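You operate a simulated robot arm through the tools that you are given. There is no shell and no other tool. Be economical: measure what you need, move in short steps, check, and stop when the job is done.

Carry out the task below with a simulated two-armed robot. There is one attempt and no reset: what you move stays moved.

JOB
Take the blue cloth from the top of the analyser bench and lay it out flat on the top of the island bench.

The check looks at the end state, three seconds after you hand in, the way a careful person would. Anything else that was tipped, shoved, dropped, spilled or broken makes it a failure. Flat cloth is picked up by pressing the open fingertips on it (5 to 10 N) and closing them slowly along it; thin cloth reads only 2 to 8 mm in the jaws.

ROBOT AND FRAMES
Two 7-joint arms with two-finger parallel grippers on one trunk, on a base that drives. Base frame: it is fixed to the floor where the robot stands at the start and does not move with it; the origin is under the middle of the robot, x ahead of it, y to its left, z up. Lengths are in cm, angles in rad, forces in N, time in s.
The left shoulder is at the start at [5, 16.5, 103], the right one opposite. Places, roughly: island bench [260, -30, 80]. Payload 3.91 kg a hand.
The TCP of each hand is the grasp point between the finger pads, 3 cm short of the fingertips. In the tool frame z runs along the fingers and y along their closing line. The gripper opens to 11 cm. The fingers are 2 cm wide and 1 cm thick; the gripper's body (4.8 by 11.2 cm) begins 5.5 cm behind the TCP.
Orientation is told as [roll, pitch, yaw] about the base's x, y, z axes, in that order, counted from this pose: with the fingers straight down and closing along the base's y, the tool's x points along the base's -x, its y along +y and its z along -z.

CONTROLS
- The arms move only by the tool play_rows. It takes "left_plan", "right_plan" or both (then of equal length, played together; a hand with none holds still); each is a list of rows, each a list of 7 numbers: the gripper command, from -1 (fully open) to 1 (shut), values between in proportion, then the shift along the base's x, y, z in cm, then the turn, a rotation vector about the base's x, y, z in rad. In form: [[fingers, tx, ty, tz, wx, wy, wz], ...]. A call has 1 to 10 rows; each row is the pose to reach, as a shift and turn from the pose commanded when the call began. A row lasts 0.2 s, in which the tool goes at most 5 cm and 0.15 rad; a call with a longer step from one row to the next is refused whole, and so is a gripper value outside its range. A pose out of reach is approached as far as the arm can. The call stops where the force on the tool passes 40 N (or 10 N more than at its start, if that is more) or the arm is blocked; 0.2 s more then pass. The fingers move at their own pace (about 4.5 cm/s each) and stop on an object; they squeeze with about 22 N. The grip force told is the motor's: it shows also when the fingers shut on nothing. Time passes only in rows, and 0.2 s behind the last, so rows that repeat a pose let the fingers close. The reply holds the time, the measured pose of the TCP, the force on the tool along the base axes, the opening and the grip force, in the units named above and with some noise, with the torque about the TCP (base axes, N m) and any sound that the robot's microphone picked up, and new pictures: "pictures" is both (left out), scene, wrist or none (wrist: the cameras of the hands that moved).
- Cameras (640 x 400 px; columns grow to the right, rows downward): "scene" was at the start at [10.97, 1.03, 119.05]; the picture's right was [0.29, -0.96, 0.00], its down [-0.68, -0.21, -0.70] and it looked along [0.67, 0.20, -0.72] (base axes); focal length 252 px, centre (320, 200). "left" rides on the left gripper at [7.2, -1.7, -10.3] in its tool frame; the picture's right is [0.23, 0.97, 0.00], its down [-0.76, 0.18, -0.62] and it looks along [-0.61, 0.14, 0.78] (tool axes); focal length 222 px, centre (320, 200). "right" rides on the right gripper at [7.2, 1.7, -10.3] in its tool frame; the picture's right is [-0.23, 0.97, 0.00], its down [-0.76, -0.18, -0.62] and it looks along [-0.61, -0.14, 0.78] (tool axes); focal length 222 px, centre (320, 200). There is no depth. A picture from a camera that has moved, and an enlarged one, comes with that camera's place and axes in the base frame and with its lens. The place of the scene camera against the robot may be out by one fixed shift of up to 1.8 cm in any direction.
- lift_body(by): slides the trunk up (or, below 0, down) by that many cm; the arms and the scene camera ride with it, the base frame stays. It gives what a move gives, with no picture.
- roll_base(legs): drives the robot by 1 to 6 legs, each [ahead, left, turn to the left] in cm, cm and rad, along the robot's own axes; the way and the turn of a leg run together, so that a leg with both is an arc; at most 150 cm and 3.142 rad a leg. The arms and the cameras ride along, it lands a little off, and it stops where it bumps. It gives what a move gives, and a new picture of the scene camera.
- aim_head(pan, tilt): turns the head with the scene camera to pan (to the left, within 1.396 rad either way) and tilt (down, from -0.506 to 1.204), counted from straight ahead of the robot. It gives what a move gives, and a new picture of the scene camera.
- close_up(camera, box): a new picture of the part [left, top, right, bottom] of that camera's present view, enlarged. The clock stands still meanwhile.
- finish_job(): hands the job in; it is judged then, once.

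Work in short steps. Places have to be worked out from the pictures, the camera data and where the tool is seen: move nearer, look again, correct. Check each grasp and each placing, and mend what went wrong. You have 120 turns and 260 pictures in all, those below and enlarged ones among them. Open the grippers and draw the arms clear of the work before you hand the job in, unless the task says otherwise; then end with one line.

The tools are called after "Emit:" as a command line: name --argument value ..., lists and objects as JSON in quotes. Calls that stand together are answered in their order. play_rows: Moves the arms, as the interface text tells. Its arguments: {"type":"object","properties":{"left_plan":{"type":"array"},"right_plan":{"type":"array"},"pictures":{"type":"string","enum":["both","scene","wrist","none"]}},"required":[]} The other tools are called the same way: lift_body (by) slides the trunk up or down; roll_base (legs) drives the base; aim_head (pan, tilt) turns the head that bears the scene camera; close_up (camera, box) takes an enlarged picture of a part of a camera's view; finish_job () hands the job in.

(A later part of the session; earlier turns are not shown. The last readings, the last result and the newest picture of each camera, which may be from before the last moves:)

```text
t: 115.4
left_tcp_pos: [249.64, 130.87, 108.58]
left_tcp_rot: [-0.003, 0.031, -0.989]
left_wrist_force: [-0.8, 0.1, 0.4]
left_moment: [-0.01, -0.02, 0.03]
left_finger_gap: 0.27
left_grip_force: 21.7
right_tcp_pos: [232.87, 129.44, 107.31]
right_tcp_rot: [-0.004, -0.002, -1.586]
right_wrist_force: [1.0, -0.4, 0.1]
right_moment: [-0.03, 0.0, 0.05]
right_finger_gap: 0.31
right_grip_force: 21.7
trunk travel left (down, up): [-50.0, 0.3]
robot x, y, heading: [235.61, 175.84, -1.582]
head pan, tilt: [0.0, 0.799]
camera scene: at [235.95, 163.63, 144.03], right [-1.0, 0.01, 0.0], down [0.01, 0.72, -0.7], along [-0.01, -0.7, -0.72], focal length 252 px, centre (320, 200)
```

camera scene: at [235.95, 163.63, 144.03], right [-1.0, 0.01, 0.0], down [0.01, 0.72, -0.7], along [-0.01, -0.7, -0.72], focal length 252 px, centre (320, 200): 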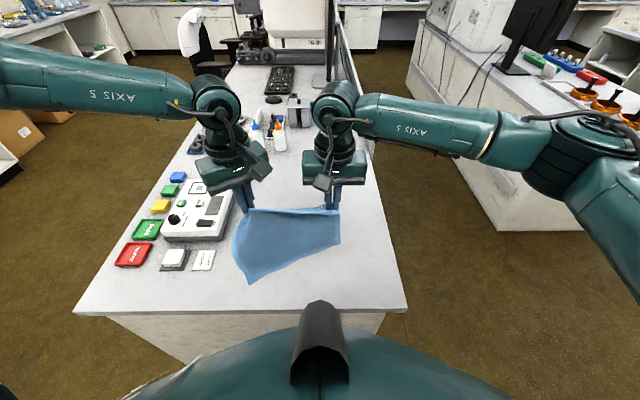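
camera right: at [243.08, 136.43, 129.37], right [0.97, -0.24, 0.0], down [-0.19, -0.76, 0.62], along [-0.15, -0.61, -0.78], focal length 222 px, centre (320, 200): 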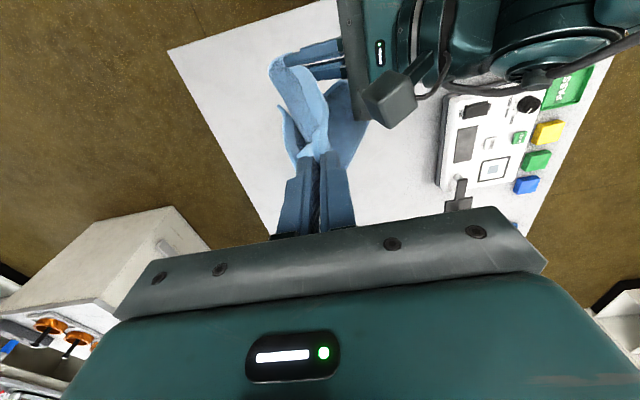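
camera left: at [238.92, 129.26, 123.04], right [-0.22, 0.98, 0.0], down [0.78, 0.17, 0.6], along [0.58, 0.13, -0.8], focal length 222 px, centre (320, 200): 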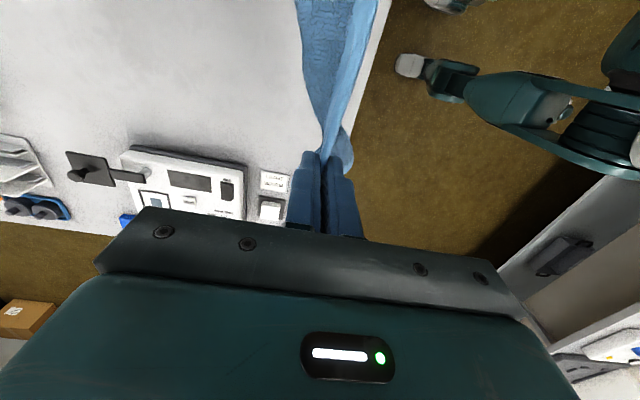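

Both grips are intact and the tension is gone. The left arm can't reach inward or forward in this stance, so I'll place the robot further right (−x) and 2.5 cm nearer, then move the arms back out so the left works further to its own side.

Emit:
roll_base --legs '[[0, -10, 0], [2.5, 0, 0]]'

Emit:
play_rows --left_plan '[[1, 2, 0, 0, 0, 0, 0], [1, 4, 0, 0, 0, 0, 0], [1, 6, 0, 0, 0, 0, 0], [1, 8, 0, 0, 0, 0, 0]]' --right_plan '[[1, 2, 0, 0, 0, 0, 0], [1, 4, 0, 0, 0, 0, 0], [1, 6, 0, 0, 0, 0, 0], [1, 8, 0, 0, 0, 0, 0]]' --pictures "scene"

```text
t: 117.0
left_tcp_pos: [239.66, 128.44, 108.61]
left_tcp_rot: [-0.008, 0.031, -0.994]
left_wrist_force: [-0.5, -0.8, 0.0]
left_moment: [0.04, -0.02, 0.0]
left_finger_gap: 0.27
left_grip_force: 22.4
right_tcp_pos: [223.08, 127.11, 107.36]
right_tcp_rot: [0.004, 0.0, -1.583]
right_wrist_force: [0.4, -1.0, 0.0]
right_moment: [0.02, 0.03, 0.0]
right_finger_gap: 0.3
right_grip_force: 22.0
trunk travel left (down, up): [-50.0, 0.3]
robot x, y, heading: [225.78, 173.88, -1.591]
head pan, tilt: [0.0, 0.799]
camera scene: at [226.11, 161.22, 144.02], right [-1.0, 0.01, 0.0], down [0.01, 0.72, -0.7], along [-0.01, -0.7, -0.72], focal length 252 px, centre (320, 200)
```

scene: 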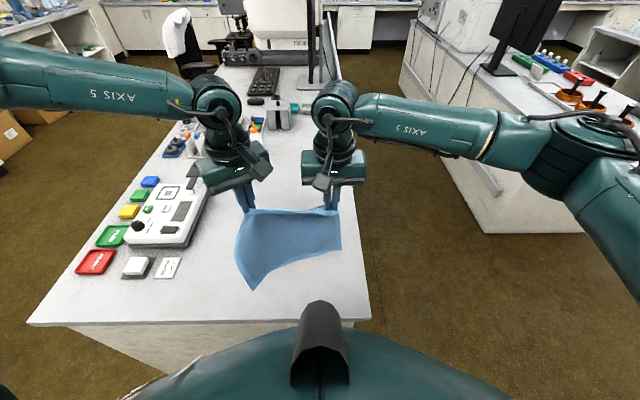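

```text
t: 118.0
left_tcp_pos: [247.74, 128.71, 108.59]
left_tcp_rot: [-0.009, 0.032, -0.995]
left_wrist_force: [-1.0, 0.6, -0.5]
left_moment: [-0.02, 0.01, 0.04]
left_finger_gap: 0.27
left_grip_force: 22.0
right_tcp_pos: [230.99, 127.26, 107.3]
right_tcp_rot: [0.001, -0.002, -1.583]
right_wrist_force: [0.2, 0.3, 0.1]
right_moment: [0.01, 0.04, 0.03]
right_finger_gap: 0.33
right_grip_force: 22.4
trunk travel left (down, up): [-50.0, 0.3]
robot x, y, heading: [225.76, 173.66, -1.586]
head pan, tilt: [0.0, 0.799]
camera scene: at [226.19, 161.33, 144.03], right [-1.0, 0.01, 0.0], down [0.01, 0.72, -0.7], along [-0.01, -0.7, -0.72], focal length 252 px, centre (320, 200)
```

scene: 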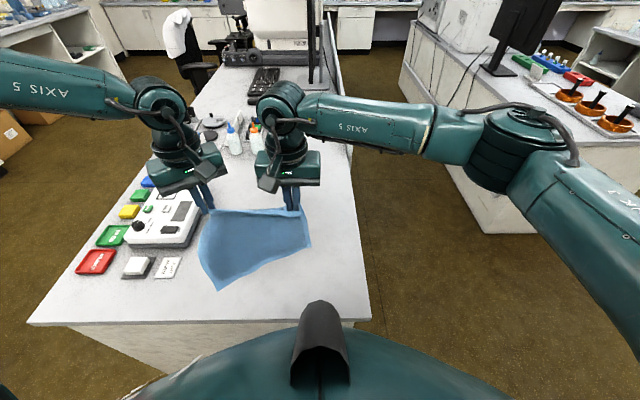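

No limit now. I'll go forward together in 2 cm steps and check.

Emit:
play_rows --left_plan '[[1, 0, -2, 0, 0, 0, 0], [1, 0, -4, 0, 0, 0, 0], [1, 0, -6, 0, 0, 0, 0]]' --right_plan '[[1, 0.3, -2, 0.5, 0, 0, 0], [1, 0.3, -4, 1, 0, 0, 0], [1, 0.3, -6, 1.2, 0, 0, 0]]' --pictures "none"

```text
t: 118.8
left_tcp_pos: [247.58, 122.47, 108.5]
left_tcp_rot: [-0.008, 0.033, -0.995]
left_wrist_force: [-0.8, 0.8, -0.6]
left_moment: [-0.03, 0.0, 0.01]
left_finger_gap: 0.28
left_grip_force: 22.3
right_tcp_pos: [231.44, 121.07, 108.64]
right_tcp_rot: [0.002, -0.001, -1.583]
right_wrist_force: [0.7, -0.4, -0.3]
right_moment: [0.03, 0.03, 0.04]
right_finger_gap: 0.33
right_grip_force: 21.6
trunk travel left (down, up): [-50.0, 0.3]
robot x, y, heading: [225.65, 173.64, -1.582]
head pan, tilt: [0.0, 0.799]
```

That reached y≈122 with no limit. I'll continue forward and downward gently.

Emit:
play_rows --left_plan '[[1, 0, -1.5, -1, 0, 0, 0], [1, 0, -3, -2, 0, 0, 0], [1, 0, -4.5, -3, 0, 0, 0]]' --right_plan '[[1, 0.2, -1.5, -1, 0, 0, 0], [1, 0.4, -3, -2, 0, 0, 0], [1, 0.4, -4.5, -3, 0, 0, 0]]' --pictures "scene"

```text
t: 119.5
left_tcp_pos: [249.03, 120.09, 106.62]
left_tcp_rot: [-0.012, 0.032, -0.994]
left_wrist_force: [-3.4, -2.6, -1.1]
left_moment: [-0.05, 0.07, 0.04]
left_finger_gap: 0.26
left_grip_force: 21.5
left hand out of reach, approached as far as the arm can: row 2, 3
right_tcp_pos: [231.95, 116.47, 105.39]
right_tcp_rot: [0.004, 0.0, -1.581]
right_wrist_force: [3.0, 1.3, -0.4]
right_moment: [0.04, -0.09, 0.03]
right_finger_gap: 0.34
right_grip_force: 21.6
trunk travel left (down, up): [-50.0, 0.3]
robot x, y, heading: [225.79, 173.7, -1.588]
head pan, tilt: [0.0, 0.799]
camera scene: at [226.19, 161.26, 144.02], right [-1.0, 0.01, 0.0], down [0.01, 0.72, -0.7], along [-0.01, -0.7, -0.72], focal length 252 px, centre (320, 200)
```

scene: 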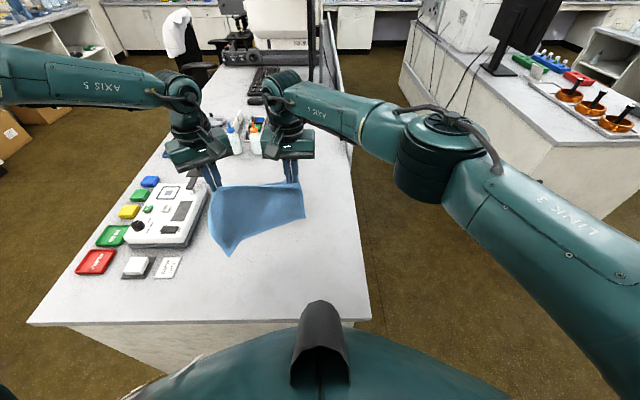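

The left arm's limit is at y≈120, while the right is at 116.5. To judge how much closer the base could safely go, I'll look down at the gap between robot and island.

Emit:
aim_head --pan 0.0 --tilt 1.2

Emit:
aim_head --pan 0.7 --tilt 1.2

```text
t: 120.4
left_tcp_pos: [248.88, 120.14, 106.69]
left_tcp_rot: [-0.01, 0.03, -0.996]
left_wrist_force: [-4.6, -1.3, 0.6]
left_moment: [-0.01, 0.11, 0.1]
left_finger_gap: 0.29
left_grip_force: 22.2
right_tcp_pos: [231.77, 116.54, 105.39]
right_tcp_rot: [0.005, -0.003, -1.582]
right_wrist_force: [5.4, 1.4, -0.5]
right_moment: [0.04, -0.12, 0.02]
right_finger_gap: 0.33
right_grip_force: 21.9
trunk travel left (down, up): [-50.0, 0.3]
robot x, y, heading: [225.84, 173.66, -1.589]
head pan, tilt: [0.0, 1.201]
camera scene: at [226.16, 163.78, 141.26], right [-1.0, 0.01, 0.0], down [0.01, 0.93, -0.36], along [0.0, -0.36, -0.93], focal length 252 px, centre (320, 200)
```

scene: 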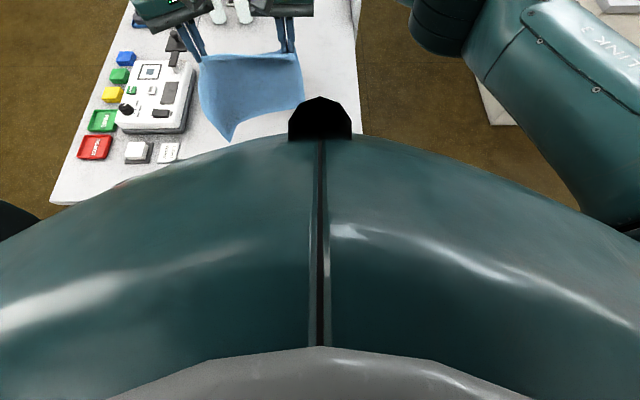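

```text
t: 121.5
left_tcp_pos: [248.98, 120.14, 106.57]
left_tcp_rot: [-0.012, 0.03, -0.995]
left_wrist_force: [-4.8, -0.7, -1.1]
left_moment: [-0.03, 0.11, 0.1]
left_finger_gap: 0.29
left_grip_force: 22.0
right_tcp_pos: [231.83, 116.57, 105.38]
right_tcp_rot: [0.004, 0.0, -1.584]
right_wrist_force: [5.0, 1.8, 1.6]
right_moment: [0.07, -0.15, 0.04]
right_finger_gap: 0.34
right_grip_force: 22.3
trunk travel left (down, up): [-50.0, 0.3]
robot x, y, heading: [225.91, 173.61, -1.584]
head pan, tilt: [0.7, 1.201]
camera scene: at [229.77, 165.05, 141.26], right [-0.77, -0.63, 0.0], down [-0.59, 0.72, -0.36], along [0.23, -0.28, -0.93], focal length 252 px, centre (320, 200)
```

scene: 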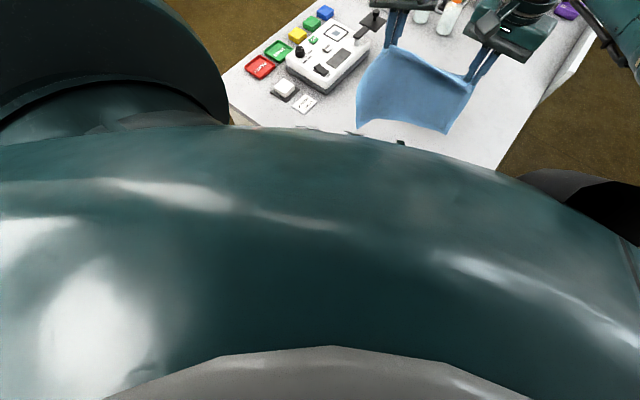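

I can't see the gap, so I'll keep the base where it is. I'll lay the cloth the other way instead: land its free edge near the robot at about y 134, then lower while carrying the held edge forward, which also pulls the cloth away from the table edge. First I'll bring the hands back to y≈133.

Emit:
play_rows --left_plan '[[1, -0.4, 2.5, 0, 0, 0, 0], [1, -0.4, 5, 0, 0, 0, 0], [1, -0.4, 7.5, 0, 0, 0, 0], [1, -0.4, 10, 0, 0, 0, 0], [1, -0.4, 12.5, 0, 0, 0, 0], [1, -0.4, 13, 0, 0, 0, 0]]' --right_plan '[[1, 0, 3, 0.2, 0, 0, 0], [1, 0, 6, 0.4, 0, 0, 0], [1, 0, 9, 0.6, 0, 0, 0], [1, 0, 12, 0.8, 0, 0, 0], [1, 0, 14.5, 1, 0, 0, 0], [1, 0, 15.5, 1.2, 0, 0, 0]]' --pictures "none"

Emit:
aim_head --pan 0.1 --tilt 0.95

```text
t: 122.9
left_tcp_pos: [248.61, 133.21, 106.59]
left_tcp_rot: [-0.006, 0.032, -0.995]
left_wrist_force: [-0.3, 0.4, -0.3]
left_moment: [-0.01, 0.0, 0.03]
left_finger_gap: 0.25
left_grip_force: 22.0
right_tcp_pos: [231.82, 131.99, 106.89]
right_tcp_rot: [0.003, 0.0, -1.583]
right_wrist_force: [0.2, -0.3, 0.1]
right_moment: [0.02, 0.0, 0.03]
right_finger_gap: 0.31
right_grip_force: 21.7
trunk travel left (down, up): [-50.0, 0.3]
robot x, y, heading: [225.7, 173.47, -1.588]
head pan, tilt: [0.7, 1.201]
```

```text
t: 123.9
left_tcp_pos: [248.6, 133.17, 106.57]
left_tcp_rot: [-0.008, 0.032, -0.996]
left_wrist_force: [-0.4, 0.7, -0.5]
left_moment: [-0.02, 0.02, 0.01]
left_finger_gap: 0.24
left_grip_force: 21.8
right_tcp_pos: [231.78, 131.99, 106.77]
right_tcp_rot: [0.002, -0.002, -1.583]
right_wrist_force: [0.3, -0.1, -0.4]
right_moment: [0.03, 0.01, -0.03]
right_finger_gap: 0.32
right_grip_force: 21.9
trunk travel left (down, up): [-50.0, 0.3]
robot x, y, heading: [225.98, 173.64, -1.585]
head pan, tilt: [0.099, 0.949]
camera scene: at [226.86, 162.14, 142.87], right [-1.0, -0.09, 0.0], down [-0.07, 0.81, -0.58], along [0.05, -0.58, -0.81], focal length 252 px, centre (320, 200)
```

scene: 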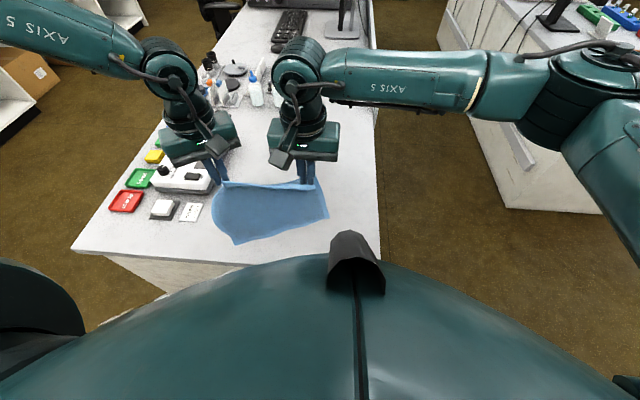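

Now I'll begin the lay: trunk down 5 cm so the free edge touches, then the arms forward 5 cm.

Emit:
lift_body --by -5

Emit:
play_rows --left_plan '[[1, 0, -1, -0.5, 0, 0, 0], [1, 0, -2, -1, 0, 0, 0], [1, 0, -3, -1.5, 0, 0, 0], [1, 0, -4, -2, 0, 0, 0], [1, 0, -5, -2.5, 0, 0, 0]]' --right_plan '[[1, 0, -1, -0.5, 0, 0, 0], [1, 0, -2, -1, 0, 0, 0], [1, 0, -3, -1.5, 0, 0, 0], [1, 0, -4, -2, 0, 0, 0], [1, 0, -5, -2.5, 0, 0, 0]]' --pictures "scene"

```text
t: 124.8
left_tcp_pos: [248.63, 133.16, 101.65]
left_tcp_rot: [-0.007, 0.032, -0.994]
left_wrist_force: [0.4, 0.1, -0.4]
left_moment: [0.0, -0.02, 0.0]
left_finger_gap: 0.28
left_grip_force: 22.0
right_tcp_pos: [231.86, 132.17, 102.05]
right_tcp_rot: [0.004, -0.003, -1.582]
right_wrist_force: [0.1, -0.4, -0.2]
right_moment: [0.02, 0.04, 0.05]
right_finger_gap: 0.34
right_grip_force: 21.8
trunk travel left (down, up): [-45.0, 5.3]
robot x, y, heading: [225.8, 173.83, -1.588]
head pan, tilt: [0.099, 0.949]
```

```text
t: 126.0
left_tcp_pos: [248.49, 128.03, 99.14]
left_tcp_rot: [-0.008, 0.032, -0.996]
left_wrist_force: [0.3, 0.5, -0.5]
left_moment: [-0.01, 0.01, 0.01]
left_finger_gap: 0.27
left_grip_force: 21.9
right_tcp_pos: [231.89, 127.04, 99.28]
right_tcp_rot: [0.001, 0.0, -1.584]
right_wrist_force: [0.2, -0.7, 0.7]
right_moment: [0.01, 0.02, 0.03]
right_finger_gap: 0.31
right_grip_force: 22.1
trunk travel left (down, up): [-45.0, 5.3]
robot x, y, heading: [225.91, 173.44, -1.587]
head pan, tilt: [0.099, 0.949]
camera scene: at [226.86, 162.1, 137.87], right [-1.0, -0.09, 0.0], down [-0.07, 0.81, -0.58], along [0.05, -0.58, -0.81], focal length 252 px, centre (320, 200)
```

scene: 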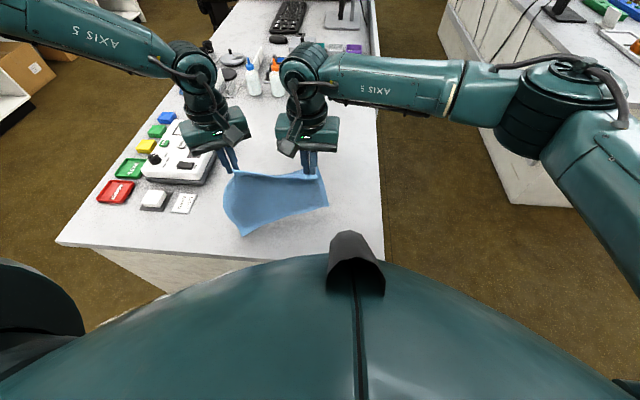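

The free edge is touching on the left side, and the cloth has begun to lean. I'll continue with trunk down 6 and arms forward 4.

Emit:
lift_body --by -6

Emit:
play_rows --left_plan '[[1, 0, -1, 0, 0, 0, 0], [1, 0, -2, 0, 0, 0, 0], [1, 0, -3, 0, 0, 0, 0], [1, 0, -4, 0, 0, 0, 0]]' --right_plan '[[1, 0, -1, 0, 0, 0, 0], [1, 0, -2.2, 0, 0, 0, 0], [1, 0, -3.4, 0, 0, 0, 0], [1, 0, -4.6, 0, 0, 0, 0]]' --pictures "scene"

```text
t: 127.0
left_tcp_pos: [248.66, 127.99, 93.21]
left_tcp_rot: [-0.007, 0.033, -0.994]
left_wrist_force: [0.5, 0.5, 0.6]
left_moment: [-0.02, -0.01, 0.02]
left_finger_gap: 0.25
left_grip_force: 21.6
right_tcp_pos: [231.87, 127.1, 93.25]
right_tcp_rot: [0.004, -0.002, -1.583]
right_wrist_force: [0.4, -0.6, 0.0]
right_moment: [-0.02, 0.01, 0.01]
right_finger_gap: 0.32
right_grip_force: 22.1
trunk travel left (down, up): [-39.0, 11.3]
robot x, y, heading: [225.91, 173.8, -1.584]
head pan, tilt: [0.099, 0.949]
```

```text
t: 128.0
left_tcp_pos: [248.57, 124.03, 93.25]
left_tcp_rot: [-0.006, 0.032, -0.995]
left_wrist_force: [-0.4, 0.2, 0.7]
left_moment: [0.0, 0.0, 0.03]
left_finger_gap: 0.28
left_grip_force: 21.3
right_tcp_pos: [231.87, 122.45, 92.99]
right_tcp_rot: [0.004, -0.002, -1.584]
right_wrist_force: [-0.1, -0.7, -0.6]
right_moment: [0.0, 0.05, 0.03]
right_finger_gap: 0.32
right_grip_force: 21.9
trunk travel left (down, up): [-39.0, 11.3]
robot x, y, heading: [226.16, 173.59, -1.584]
head pan, tilt: [0.099, 0.949]
camera scene: at [226.86, 162.11, 131.87], right [-1.0, -0.09, 0.0], down [-0.07, 0.81, -0.58], along [0.05, -0.58, -0.81], focal length 252 px, centre (320, 200)
```

scene: 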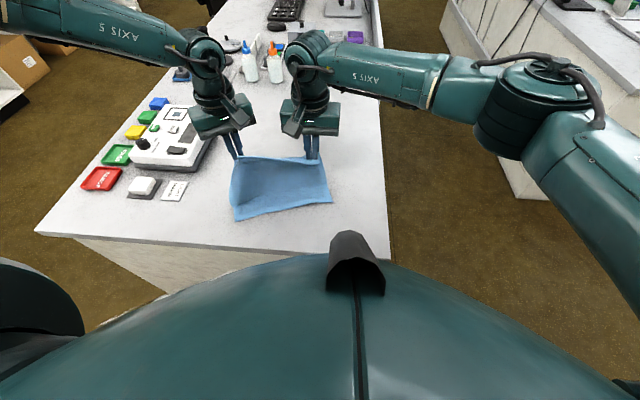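

It's laying out nicely. I'll continue with trunk down 6 and hands forward, the right a little more.

Emit:
lift_body --by -5

Emit:
play_rows --left_plan '[[1, 0, -0.8, -0.3, 0, 0, 0], [1, 0, -1.6, -0.6, 0, 0, 0], [1, 0, -2.4, -1, 0, 0, 0], [1, 0, -3.2, -1.5, 0, 0, 0]]' --right_plan '[[1, 0, -1.2, -0.3, 0, 0, 0], [1, 0, -2.4, -0.6, 0, 0, 0], [1, 0, -3.6, -1, 0, 0, 0], [1, 0, -4.8, -1.5, 0, 0, 0]]' --pictures "scene"

Emit:
close_up --camera "scene" --box '[190, 110, 370, 240]'

```text
t: 128.9
left_tcp_pos: [248.57, 123.97, 88.23]
left_tcp_rot: [-0.006, 0.031, -0.994]
left_wrist_force: [-0.4, 0.0, 0.4]
left_moment: [0.0, 0.01, 0.0]
left_finger_gap: 0.27
left_grip_force: 22.2
right_tcp_pos: [231.84, 122.52, 88.07]
right_tcp_rot: [0.004, -0.001, -1.583]
right_wrist_force: [0.4, 0.3, 0.1]
right_moment: [-0.01, -0.02, 0.04]
right_finger_gap: 0.34
right_grip_force: 22.8
trunk travel left (down, up): [-34.0, 16.3]
robot x, y, heading: [226.0, 173.49, -1.585]
head pan, tilt: [0.099, 0.949]
```

```text
t: 129.9
left_tcp_pos: [249.24, 121.76, 87.3]
left_tcp_rot: [-0.011, 0.031, -0.995]
left_wrist_force: [-5.6, -1.7, -0.5]
left_moment: [-0.04, 0.18, 0.1]
left_finger_gap: 0.26
left_grip_force: 22.5
left hand out of reach, approached as far as the arm can: row 3, 4
right_tcp_pos: [231.97, 117.91, 86.81]
right_tcp_rot: [0.004, 0.001, -1.579]
right_wrist_force: [7.3, 2.8, 1.1]
right_moment: [0.09, -0.21, 0.0]
right_finger_gap: 0.34
right_grip_force: 21.6
trunk travel left (down, up): [-34.0, 16.3]
robot x, y, heading: [225.71, 173.66, -1.587]
head pan, tilt: [0.099, 0.949]
camera scene: at [226.87, 162.13, 126.88], right [-1.0, -0.09, 0.0], down [-0.07, 0.81, -0.58], along [0.05, -0.58, -0.81], focal length 252 px, centre (320, 200)
```

scene: 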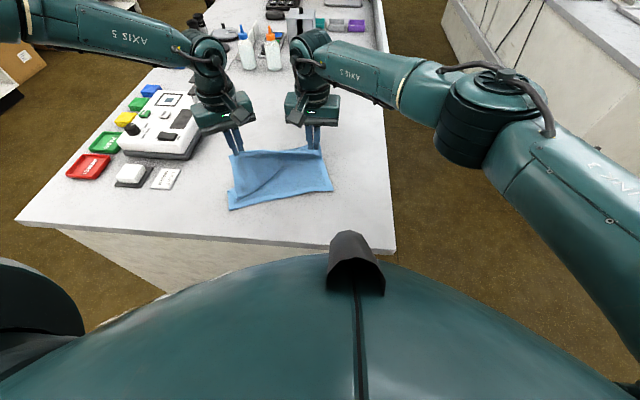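

```text
3.08 times, centred on (280, 175) of scene
camera zoom: at [226.87, 162.13, 126.88], right [-1.0, -0.09, 0.0], down [-0.07, 0.81, -0.58], along [0.05, -0.58, -0.81], focal length 776 px, centre (443, 277)
```

zoom: 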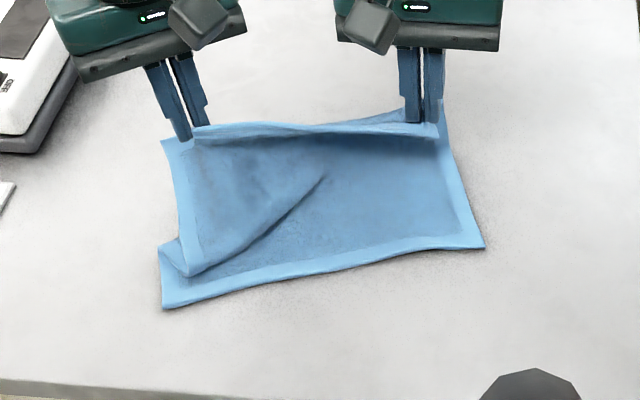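

The sheet is open, but its free edge landed only at y≈123–131 and the slack has bulged behind the hands. I'll lift it up again, bring the hands right back to y≈138, re-land the free edge near the table edge, and keep the sheet tauter this time.

Emit:
lift_body --by 16

Emit:
play_rows --left_plan '[[1, -0.5, 2, 1, 0, 0, 0], [1, -0.7, 4, 2, 0, 0, 0], [1, -0.7, 6, 3, 0, 0, 0], [1, -0.7, 8, 4, 0, 0, 0], [1, -0.7, 10, 4, 0, 0, 0], [1, -0.7, 12, 4, 0, 0, 0], [1, -0.7, 14, 4, 0, 0, 0], [1, -0.7, 16, 4, 0, 0, 0]]' --right_plan '[[1, 0, 2.5, 1, 0, 0, 0], [1, 0, 5, 2, 0, 0, 0], [1, 0, 7.5, 3, 0, 0, 0], [1, 0, 10, 4, 0, 0, 0], [1, 0, 12.5, 4, 0, 0, 0], [1, 0, 15, 4, 0, 0, 0], [1, 0, 17.5, 4, 0, 0, 0], [1, 0, 20, 4, 0, 0, 0]]' --pictures "scene"

```text
t: 131.8
left_tcp_pos: [249.33, 121.89, 103.33]
left_tcp_rot: [-0.009, 0.033, -0.995]
left_wrist_force: [-10.7, -3.1, -1.5]
left_moment: [-0.11, 0.25, 0.15]
left_finger_gap: 0.28
left_grip_force: 21.8
right_tcp_pos: [231.92, 117.75, 102.67]
right_tcp_rot: [0.002, 0.0, -1.584]
right_wrist_force: [11.5, 3.1, 1.3]
right_moment: [0.13, -0.34, 0.06]
right_finger_gap: 0.35
right_grip_force: 22.0
trunk travel left (down, up): [-50.0, 0.3]
robot x, y, heading: [225.98, 173.39, -1.583]
head pan, tilt: [0.099, 0.949]
```

```text
t: 133.6
left_tcp_pos: [248.77, 137.84, 107.33]
left_tcp_rot: [-0.008, 0.029, -0.994]
left_wrist_force: [-0.3, -1.0, -0.1]
left_moment: [-0.02, -0.02, 0.0]
left_finger_gap: 0.31
left_grip_force: 22.0
right_tcp_pos: [231.95, 137.67, 106.72]
right_tcp_rot: [0.002, -0.004, -1.585]
right_wrist_force: [-0.8, -0.2, 0.2]
right_moment: [-0.02, -0.01, 0.04]
right_finger_gap: 0.31
right_grip_force: 22.3
trunk travel left (down, up): [-50.0, 0.3]
robot x, y, heading: [226.0, 173.44, -1.585]
head pan, tilt: [0.099, 0.949]
camera scene: at [226.86, 162.21, 142.89], right [-1.0, -0.09, 0.0], down [-0.07, 0.81, -0.58], along [0.05, -0.58, -0.81], focal length 252 px, centre (320, 200)
```

scene: 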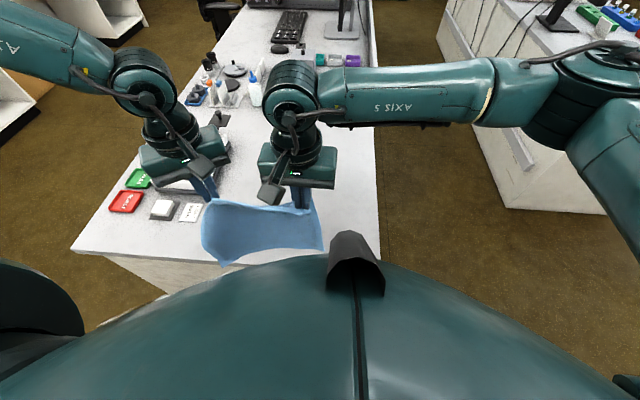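

The hands are at y≈138. The left bottom corner leans slightly beyond the table edge while the right one trails, so I'll skew the held edge a little (left −3.5, right +1) and then lower the trunk 4 cm to touch.

Emit:
play_rows --left_plan '[[1, 0, -1.5, 0, 0, 0, 0], [1, 0, -3.5, 0, 0, 0, 0], [1, 0, -3.5, 0, 0, 0, 0]]' --right_plan '[[1, 0.3, 0.5, 0, 0, 0, 0], [1, 0.5, 1, 0, 0, 0, 0], [1, 0.5, 1, 0, 0, 0, 0]]' --pictures "none"

Emit:
lift_body --by -4.5

Emit:
close_up --camera "scene" --box '[170, 140, 380, 290]'

```text
t: 134.4
left_tcp_pos: [248.75, 134.19, 107.3]
left_tcp_rot: [-0.008, 0.028, -0.993]
left_wrist_force: [0.0, -0.5, -0.5]
left_moment: [-0.01, 0.01, 0.02]
left_finger_gap: 0.27
left_grip_force: 22.0
right_tcp_pos: [232.29, 138.74, 106.74]
right_tcp_rot: [0.002, -0.002, -1.582]
right_wrist_force: [0.5, 0.1, 0.5]
right_moment: [0.01, 0.02, 0.02]
right_finger_gap: 0.3
right_grip_force: 21.9
trunk travel left (down, up): [-50.0, 0.3]
robot x, y, heading: [226.11, 173.92, -1.585]
head pan, tilt: [0.099, 0.949]
```

```text
t: 135.2
left_tcp_pos: [248.75, 134.15, 102.72]
left_tcp_rot: [-0.009, 0.03, -0.996]
left_wrist_force: [0.0, 0.2, -0.8]
left_moment: [0.01, 0.01, 0.05]
left_finger_gap: 0.25
left_grip_force: 21.6
right_tcp_pos: [232.52, 138.8, 102.2]
right_tcp_rot: [0.002, -0.002, -1.583]
right_wrist_force: [-0.2, -1.1, -0.1]
right_moment: [0.01, -0.03, 0.01]
right_finger_gap: 0.33
right_grip_force: 22.6
trunk travel left (down, up): [-45.5, 4.8]
robot x, y, heading: [225.58, 173.62, -1.582]
head pan, tilt: [0.099, 0.949]
```

```text
2.67 times, centred on (275, 215) of scene
camera zoom: at [226.85, 162.16, 138.38], right [-1.0, -0.09, 0.0], down [-0.07, 0.81, -0.58], along [0.05, -0.58, -0.81], focal length 673 px, centre (440, 160)
```

zoom: 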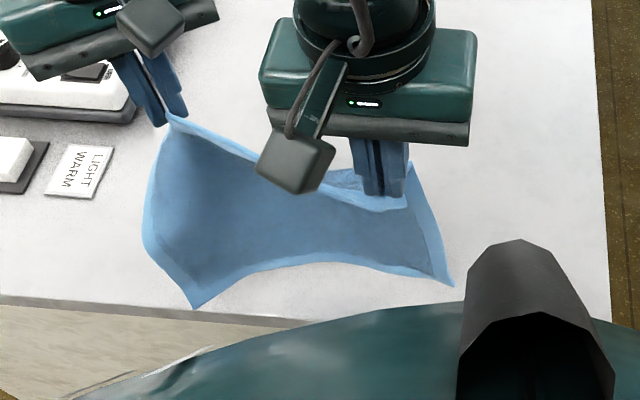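

The free edge is landing along y≈133–138, inside the table edge. Now I'll carry the held edge forward along a taut arc: left to y≈121, right to y≈117, dropping only about 5 cm.

Emit:
play_rows --left_plan '[[1, 0, -1.3, 0, 0, 0, 0], [1, 0, -2.6, 0, 0, 0, 0], [1, 0, -3.9, -0.2, 0, 0, 0], [1, 0, -5.2, -0.6, 0, 0, 0], [1, 0, -6.5, -1.2, 0, 0, 0], [1, 0, -7.8, -2, 0, 0, 0], [1, 0, -9.1, -3, 0, 0, 0], [1, 0, -10.4, -4, 0, 0, 0], [1, 0, -11.5, -5, 0, 0, 0], [1, 0, -12.3, -6, 0, 0, 0]]' --right_plan '[[1, -0.2, -2.2, 0, 0, 0, 0], [1, -0.4, -4.4, 0, 0, 0, 0], [1, -0.5, -6.6, -0.2, 0, 0, 0], [1, -0.5, -8.8, -0.5, 0, 0, 0], [1, -0.5, -11, -1, 0, 0, 0], [1, -0.5, -13.2, -1.6, 0, 0, 0], [1, -0.5, -15.4, -2.4, 0, 0, 0], [1, -0.3, -17.6, -3.4, 0, 0, 0], [1, -0.2, -19.8, -4.5, 0, 0, 0], [1, 0, -21.8, -5.6, 0, 0, 0]]' --pictures "none"

Emit:
close_up --camera "scene" --box '[170, 110, 380, 260]'

```text
t: 137.4
left_tcp_pos: [249.46, 122.68, 97.44]
left_tcp_rot: [-0.014, 0.03, -0.996]
left_wrist_force: [-7.0, -3.3, -0.5]
left_moment: [-0.1, 0.15, 0.14]
left_finger_gap: 0.27
left_grip_force: 21.9
left hand out of reach, approached as far as the arm can: row 10
right_tcp_pos: [232.89, 117.21, 96.68]
right_tcp_rot: [0.004, 0.0, -1.577]
right_wrist_force: [6.2, 2.4, 0.8]
right_moment: [0.12, -0.22, 0.03]
right_finger_gap: 0.36
right_grip_force: 22.4
trunk travel left (down, up): [-45.5, 4.8]
robot x, y, heading: [226.15, 173.25, -1.584]
head pan, tilt: [0.099, 0.949]
```

```text
2.67 times, centred on (275, 185) of scene
camera zoom: at [226.93, 162.14, 138.38], right [-1.0, -0.09, 0.0], down [-0.07, 0.81, -0.58], along [0.05, -0.58, -0.81], focal length 673 px, centre (440, 240)
```

zoom: 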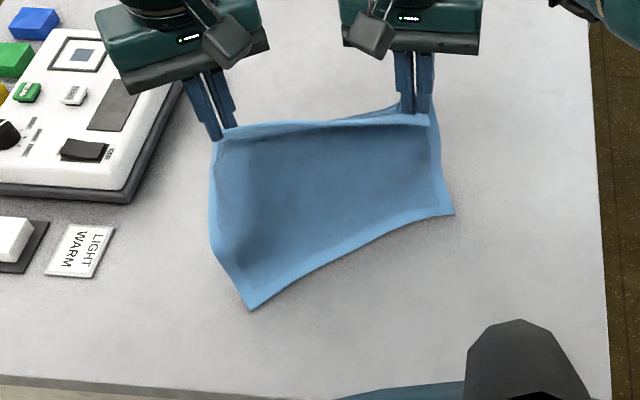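

Friction is so low that the free edge simply follows the hands, and the left wrist's twist skews the sheet. I'll untwist the left hand by +0.9 rad about the vertical and raise fully, so the sheet hangs planar at this forward position.

Emit:
lift_body --by 4.8

Emit:
play_rows --left_plan '[[1, 0, 0.2, 1, 0, 0, 0.13], [1, 0, 0.2, 2, 0, 0, 0.26], [1, 0, 0.2, 3, 0, 0, 0.39], [1, 0, 0.2, 4, 0, 0, 0.52], [1, 0, 0.2, 5, 0, 0, 0.65], [1, 0, 0.2, 6, 0, 0, 0.78], [1, 0, 0.2, 6, 0, 0, 0.91]]' --right_plan '[[1, 0.2, 0.5, 1, 0, 0, 0], [1, 0.4, 1, 2, 0, 0, 0], [1, 0.4, 1.5, 3, 0, 0, 0], [1, 0.4, 2, 4, 0, 0, 0], [1, 0.4, 2, 5, 0, 0, 0], [1, 0.4, 2, 6, 0, 0, 0], [1, 0.4, 2, 6, 0, 0, 0]]' --pictures "none"

Emit:
close_up --camera "scene" --box '[150, 90, 400, 260]'

```text
t: 138.3
left_tcp_pos: [249.54, 122.6, 102.32]
left_tcp_rot: [-0.011, 0.031, -0.994]
left_wrist_force: [-9.8, -4.6, -0.6]
left_moment: [-0.13, 0.22, 0.15]
left_finger_gap: 0.27
left_grip_force: 21.5
right_tcp_pos: [232.65, 117.01, 101.42]
right_tcp_rot: [0.004, 0.0, -1.581]
right_wrist_force: [11.1, 3.9, 1.1]
right_moment: [0.12, -0.35, 0.06]
right_finger_gap: 0.37
right_grip_force: 22.1
trunk travel left (down, up): [-50.3, 0.0]
robot x, y, heading: [225.75, 173.57, -1.586]
head pan, tilt: [0.099, 0.949]
```

```text
t: 139.9
left_tcp_pos: [249.55, 122.94, 108.31]
left_tcp_rot: [-0.007, 0.03, -0.081]
left_wrist_force: [0.2, 0.7, -0.6]
left_moment: [-0.02, 0.05, -0.02]
left_finger_gap: 0.26
left_grip_force: 22.2
right_tcp_pos: [232.93, 119.13, 107.4]
right_tcp_rot: [0.003, -0.002, -1.582]
right_wrist_force: [-0.1, 0.8, -0.2]
right_moment: [0.01, 0.0, 0.0]
right_finger_gap: 0.33
right_grip_force: 21.9
trunk travel left (down, up): [-50.3, 0.0]
robot x, y, heading: [226.06, 173.4, -1.585]
head pan, tilt: [0.099, 0.949]
```

```text
2.35 times, centred on (275, 175) of scene
camera zoom: at [226.86, 162.12, 143.17], right [-1.0, -0.09, 0.0], down [-0.07, 0.81, -0.58], along [0.05, -0.58, -0.81], focal length 594 px, centre (426, 259)
```

zoom: 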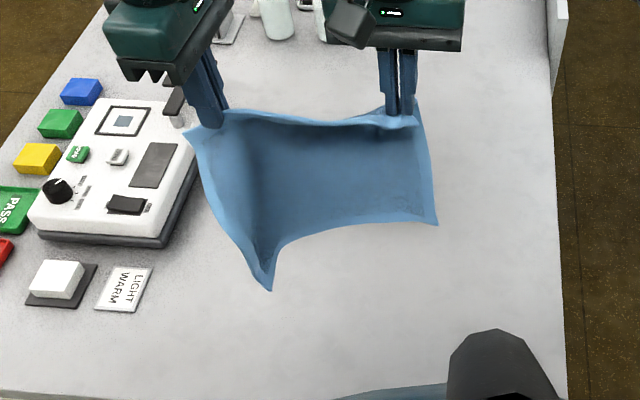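

The sheet hangs open with little tension. Each extra centimetre of forward reach helps, so I'll inch the base 2.5 cm nearer, then re-tension slightly.

Emit:
roll_base --legs '[[2.5, 0, 0]]'

Emit:
play_rows --left_plan '[[1, 0.2, -0.5, 0, 0, 0, 0], [1, 0.4, -1, 0, 0, 0, 0]]' --right_plan '[[1, 0, -1, 0, 0, 0, 0], [1, 0, -2, 0, 0, 0, 0]]' --pictures "none"

```text
t: 140.7
left_tcp_pos: [249.42, 120.5, 108.29]
left_tcp_rot: [-0.009, 0.03, -0.084]
left_wrist_force: [0.0, -0.7, -0.9]
left_moment: [0.02, -0.02, -0.07]
left_finger_gap: 0.26
left_grip_force: 22.2
right_tcp_pos: [232.74, 116.64, 107.34]
right_tcp_rot: [0.005, 0.001, -1.582]
right_wrist_force: [1.0, 0.2, -0.3]
right_moment: [0.04, -0.02, 0.04]
right_finger_gap: 0.31
right_grip_force: 22.0
trunk travel left (down, up): [-50.3, 0.0]
robot x, y, heading: [226.17, 170.93, -1.585]
head pan, tilt: [0.099, 0.949]
camera scene: at [226.81, 159.61, 143.17], right [-1.0, -0.09, 0.0], down [-0.07, 0.81, -0.58], along [0.05, -0.58, -0.81], focal length 252 px, centre (320, 200)
```

scene: 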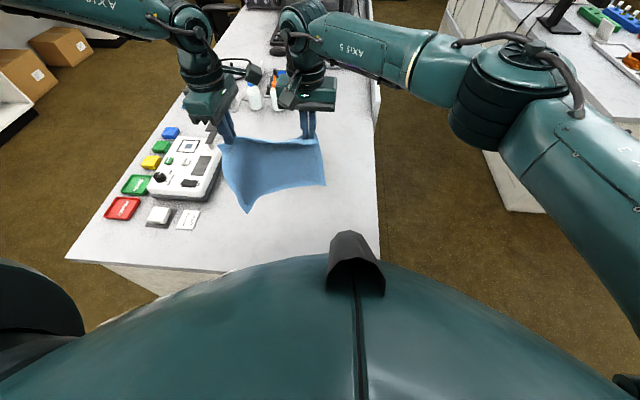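

```text
t: 141.3
left_tcp_pos: [249.81, 119.46, 108.16]
left_tcp_rot: [-0.007, 0.03, -0.087]
left_wrist_force: [-0.7, -0.4, 0.4]
left_moment: [0.0, -0.01, -0.07]
left_finger_gap: 0.28
left_grip_force: 22.1
right_tcp_pos: [232.93, 114.68, 107.43]
right_tcp_rot: [0.005, -0.002, -1.581]
right_wrist_force: [1.0, 0.1, -0.5]
right_moment: [-0.01, -0.02, 0.05]
right_finger_gap: 0.32
right_grip_force: 22.0
trunk travel left (down, up): [-50.3, 0.0]
robot x, y, heading: [226.36, 170.66, -1.586]
head pan, tilt: [0.099, 0.949]
```

No bump. I'll take one more 2.5 cm.

Emit:
roll_base --legs '[[2.5, 0, 0]]'

```text
t: 142.2
left_tcp_pos: [249.65, 117.09, 108.08]
left_tcp_rot: [-0.009, 0.03, -0.084]
left_wrist_force: [-0.7, -0.7, -1.0]
left_moment: [0.02, 0.04, -0.03]
left_finger_gap: 0.25
left_grip_force: 22.0
right_tcp_pos: [232.81, 112.14, 107.43]
right_tcp_rot: [0.005, 0.0, -1.584]
right_wrist_force: [0.2, -0.9, 0.5]
right_moment: [0.01, -0.03, -0.03]
right_finger_gap: 0.31
right_grip_force: 21.8
trunk travel left (down, up): [-50.3, 0.0]
robot x, y, heading: [226.14, 168.77, -1.591]
head pan, tilt: [0.099, 0.949]
camera scene: at [226.79, 157.21, 143.17], right [-1.0, -0.09, 0.0], down [-0.07, 0.81, -0.58], along [0.05, -0.58, -0.81], focal length 252 px, centre (320, 200)
```

scene: 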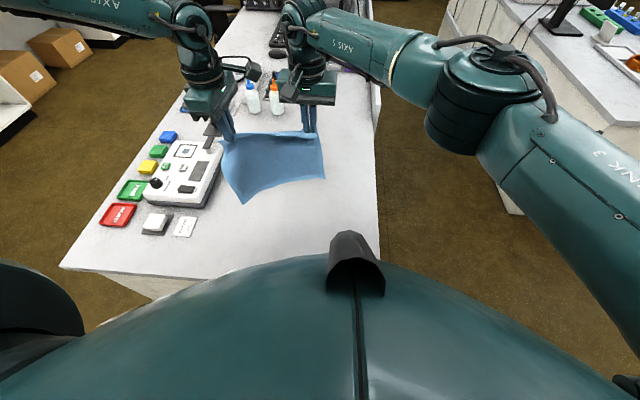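

No bump again, so I'll stop there. The held edge is now at y≈112–117. Next comes the pull-back lay: lower to touch, then draw back along an arc so the sheet lies down with its free edge far from the robot.

Emit:
play_rows --left_plan '[[1, 0, 0, -3, 0, 0, 0], [1, 0, 1, -5, 0, 0, 0], [1, 0, 3.5, -6.5, 0, 0, 0], [1, 0, 6, -8, 0, 0, 0], [1, 0, 8.5, -9.5, 0, 0, 0], [1, 0, 11, -11.5, 0, 0, 0], [1, 0, 13.5, -14, 0, 0, 0], [1, 0, 15.5, -17, 0, 0, 0], [1, 0, 17, -20, 0, 0, 0], [1, 0, 18, -23, 0, 0, 0]]' --right_plan '[[1, -0.2, 1, -3, 0, 0, 0], [1, -0.2, 3, -5, 0, 0, 0], [1, -0.2, 5.5, -6.5, 0, 0, 0], [1, -0.2, 8, -8, 0, 0, 0], [1, -0.2, 10.5, -9.5, 0, 0, 0], [1, -0.2, 13, -11.5, 0, 0, 0], [1, -0.2, 15.5, -14, 0, 0, 0], [1, -0.2, 18, -17, 0, 0, 0], [1, -0.2, 20, -20, 0, 0, 0], [1, -0.2, 21.5, -23, 0, 0, 0]]' --pictures "scene"

Emit:
close_up --camera "scene" --box '[170, 100, 390, 280]'

```text
t: 144.3
left_tcp_pos: [251.86, 135.42, 90.69]
left_tcp_rot: [-0.01, 0.04, -0.087]
left_wrist_force: [-21.9, -1.8, -9.2]
left_moment: [-0.08, 0.54, 0.03]
left_finger_gap: 0.27
left_grip_force: 22.8
left hand out of reach, approached as far as the arm can: row 8, 9, 10
right_tcp_pos: [232.88, 133.98, 84.6]
right_tcp_rot: [0.013, 0.0, -1.578]
right_wrist_force: [22.8, 2.0, 8.8]
right_moment: [0.07, -0.86, 0.03]
right_finger_gap: 0.68
right_grip_force: 21.5
trunk travel left (down, up): [-50.3, 0.0]
robot x, y, heading: [226.12, 168.83, -1.586]
head pan, tilt: [0.099, 0.949]
camera scene: at [226.8, 157.29, 143.18], right [-1.0, -0.09, 0.0], down [-0.07, 0.81, -0.58], along [0.05, -0.58, -0.81], focal length 252 px, centre (320, 200)
```

scene: 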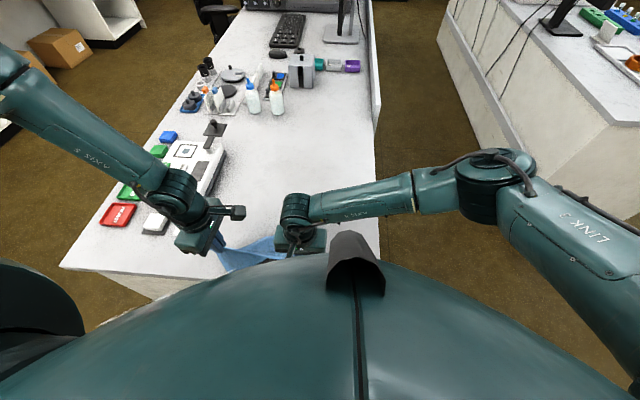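

```text
2.22 times, centred on (280, 190) of scene
camera zoom: at [226.8, 157.29, 143.18], right [-1.0, -0.09, 0.0], down [-0.07, 0.81, -0.58], along [0.05, -0.58, -0.81], focal length 561 px, centre (409, 222)
```

zoom: 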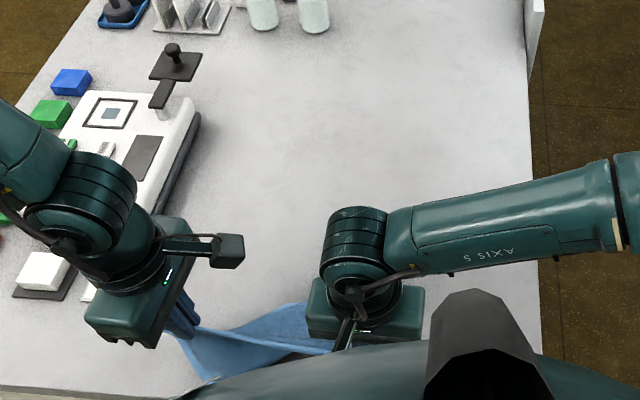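

The left arm hit its lower limit at z 90.7, pulling the edge to 22 N. I'll relieve it by raising the right hand to match, then lower both with the trunk instead.

Emit:
play_rows --right_plan '[[1, 0.7, 0, 2, 0, 0, 0], [1, 1.4, 0, 4, 0, 0, 0], [1, 1.6, 0, 5.5, 0, 0, 0]]' --pictures "none"

Emit:
lift_body --by -7

Emit:
close_up --camera "scene" --box '[170, 120, 390, 280]'

Emit:
close_up --camera "left" --box '[0, 0, 640, 400]'

```text
t: 145.2
left_tcp_pos: [252.13, 135.41, 90.68]
left_tcp_rot: [-0.009, 0.026, -0.085]
left_wrist_force: [-2.2, -0.8, 0.1]
left_moment: [-0.01, 0.06, 0.02]
left_finger_gap: 0.29
left_grip_force: 22.1
right_tcp_pos: [233.99, 133.82, 89.91]
right_tcp_rot: [-0.001, -0.002, -1.584]
right_wrist_force: [2.5, -0.2, 0.0]
right_moment: [0.05, -0.06, 0.03]
right_finger_gap: 0.3
right_grip_force: 22.4
trunk travel left (down, up): [-50.3, 0.0]
robot x, y, heading: [226.04, 168.64, -1.583]
head pan, tilt: [0.099, 0.949]
```

```text
t: 146.2
left_tcp_pos: [252.09, 135.5, 83.72]
left_tcp_rot: [-0.009, 0.03, -0.084]
left_wrist_force: [-0.3, 0.1, 0.2]
left_moment: [0.04, 0.02, -0.02]
left_finger_gap: 0.22
left_grip_force: 22.1
right_tcp_pos: [234.18, 133.72, 82.96]
right_tcp_rot: [0.004, -0.002, -1.582]
right_wrist_force: [0.8, 0.7, -0.2]
right_moment: [0.0, 0.03, 0.02]
right_finger_gap: 0.3
right_grip_force: 22.1
trunk travel left (down, up): [-43.3, 7.0]
robot x, y, heading: [226.04, 168.77, -1.584]
head pan, tilt: [0.099, 0.949]
```

```text
2.50 times, centred on (280, 200) of scene
camera zoom: at [226.78, 157.31, 136.18], right [-1.0, -0.09, 0.0], down [-0.07, 0.81, -0.58], along [0.05, -0.58, -0.81], focal length 631 px, centre (420, 200)
```

zoom: 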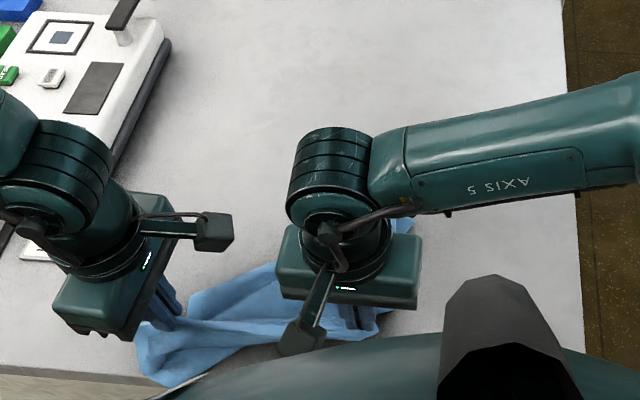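

```text
1.00 times, centred on (320, 200) of left
camera zoom: at [245.08, 134.51, 94.32], right [-0.14, 0.99, 0.0], down [0.79, 0.12, 0.6], along [0.59, 0.08, -0.8], focal length 222 px, centre (320, 200)
```

zoom: 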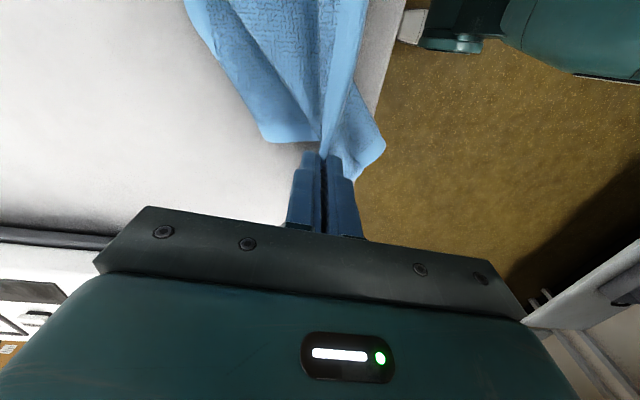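

The heap shows that friction is too low for the free edge to stay put. A better way is to use the table's end as a straightener. I'll back the base off so the cloth hangs down over the end of the island, then draw it forward over the edge so it trails flat. First, up 7 and back 12.

Emit:
lift_body --by 7

Emit:
roll_base --legs '[[-13, 0, 0]]'

Emit:
aim_head --pan 0.2 --tilt 1.1

Emit:
close_up --camera "left" --box '[0, 0, 640, 400]'

```text
t: 147.3
left_tcp_pos: [252.17, 135.44, 90.73]
left_tcp_rot: [-0.009, 0.029, -0.085]
left_wrist_force: [0.0, 0.4, -0.6]
left_moment: [0.02, -0.04, -0.01]
left_finger_gap: 0.25
left_grip_force: 21.8
right_tcp_pos: [234.2, 133.76, 89.8]
right_tcp_rot: [0.003, -0.002, -1.584]
right_wrist_force: [0.8, -0.2, 0.2]
right_moment: [0.01, 0.0, 0.02]
right_finger_gap: 0.33
right_grip_force: 22.2
trunk travel left (down, up): [-50.3, 0.0]
robot x, y, heading: [226.0, 168.44, -1.585]
head pan, tilt: [0.099, 0.949]
```

```text
t: 148.6
left_tcp_pos: [252.35, 148.35, 90.69]
left_tcp_rot: [-0.009, 0.03, -0.085]
left_wrist_force: [-0.2, -0.1, -0.2]
left_moment: [-0.03, -0.01, 0.02]
left_finger_gap: 0.29
left_grip_force: 21.4
right_tcp_pos: [234.41, 146.88, 89.93]
right_tcp_rot: [0.003, -0.002, -1.582]
right_wrist_force: [0.2, -0.4, -0.3]
right_moment: [-0.01, -0.02, -0.03]
right_finger_gap: 0.33
right_grip_force: 21.6
trunk travel left (down, up): [-50.3, 0.0]
robot x, y, heading: [225.87, 181.24, -1.586]
head pan, tilt: [0.099, 0.949]
camera scene: at [226.97, 170.4, 143.19], right [-1.0, -0.09, 0.0], down [-0.07, 0.81, -0.58], along [0.05, -0.58, -0.81], focal length 252 px, centre (320, 200)
```

scene: 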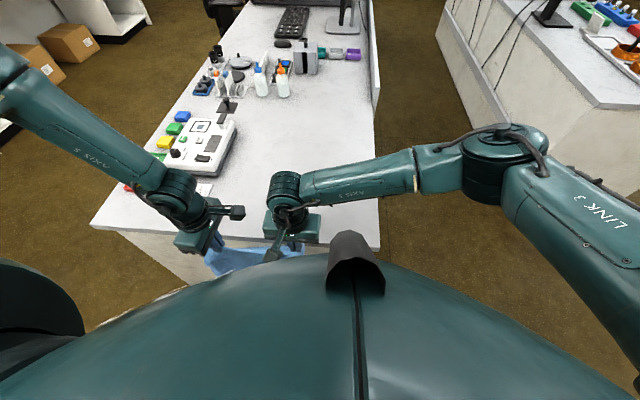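

```text
t: 149.3
left_tcp_pos: [252.42, 148.46, 90.75]
left_tcp_rot: [-0.007, 0.029, -0.084]
left_wrist_force: [-0.8, 0.3, 0.6]
left_moment: [0.02, 0.02, 0.02]
left_finger_gap: 0.29
left_grip_force: 22.0
right_tcp_pos: [234.43, 146.81, 89.87]
right_tcp_rot: [0.004, -0.002, -1.582]
right_wrist_force: [-0.2, -0.1, -0.3]
right_moment: [0.04, -0.03, 0.01]
right_finger_gap: 0.31
right_grip_force: 22.3
trunk travel left (down, up): [-50.3, 0.0]
robot x, y, heading: [225.93, 182.49, -1.587]
head pan, tilt: [0.201, 1.1]
camera scene: at [227.51, 171.31, 142.16], right [-0.98, -0.19, 0.0], down [-0.17, 0.88, -0.45], along [0.09, -0.45, -0.89], focal length 252 px, centre (320, 200)
```

scene: 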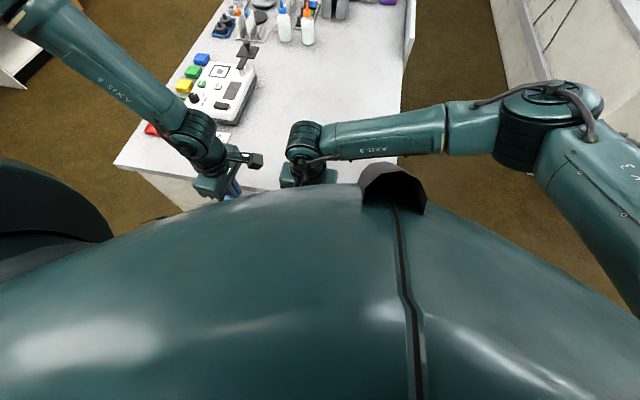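

```text
1.00 times, centred on (320, 200) of left
camera zoom: at [245.31, 147.5, 101.31], right [-0.15, 0.99, 0.0], down [0.79, 0.12, 0.6], along [0.59, 0.09, -0.8], focal length 222 px, centre (320, 200)
```

zoom: 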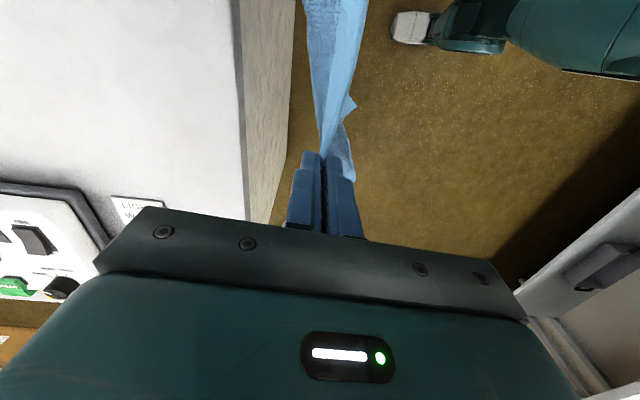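

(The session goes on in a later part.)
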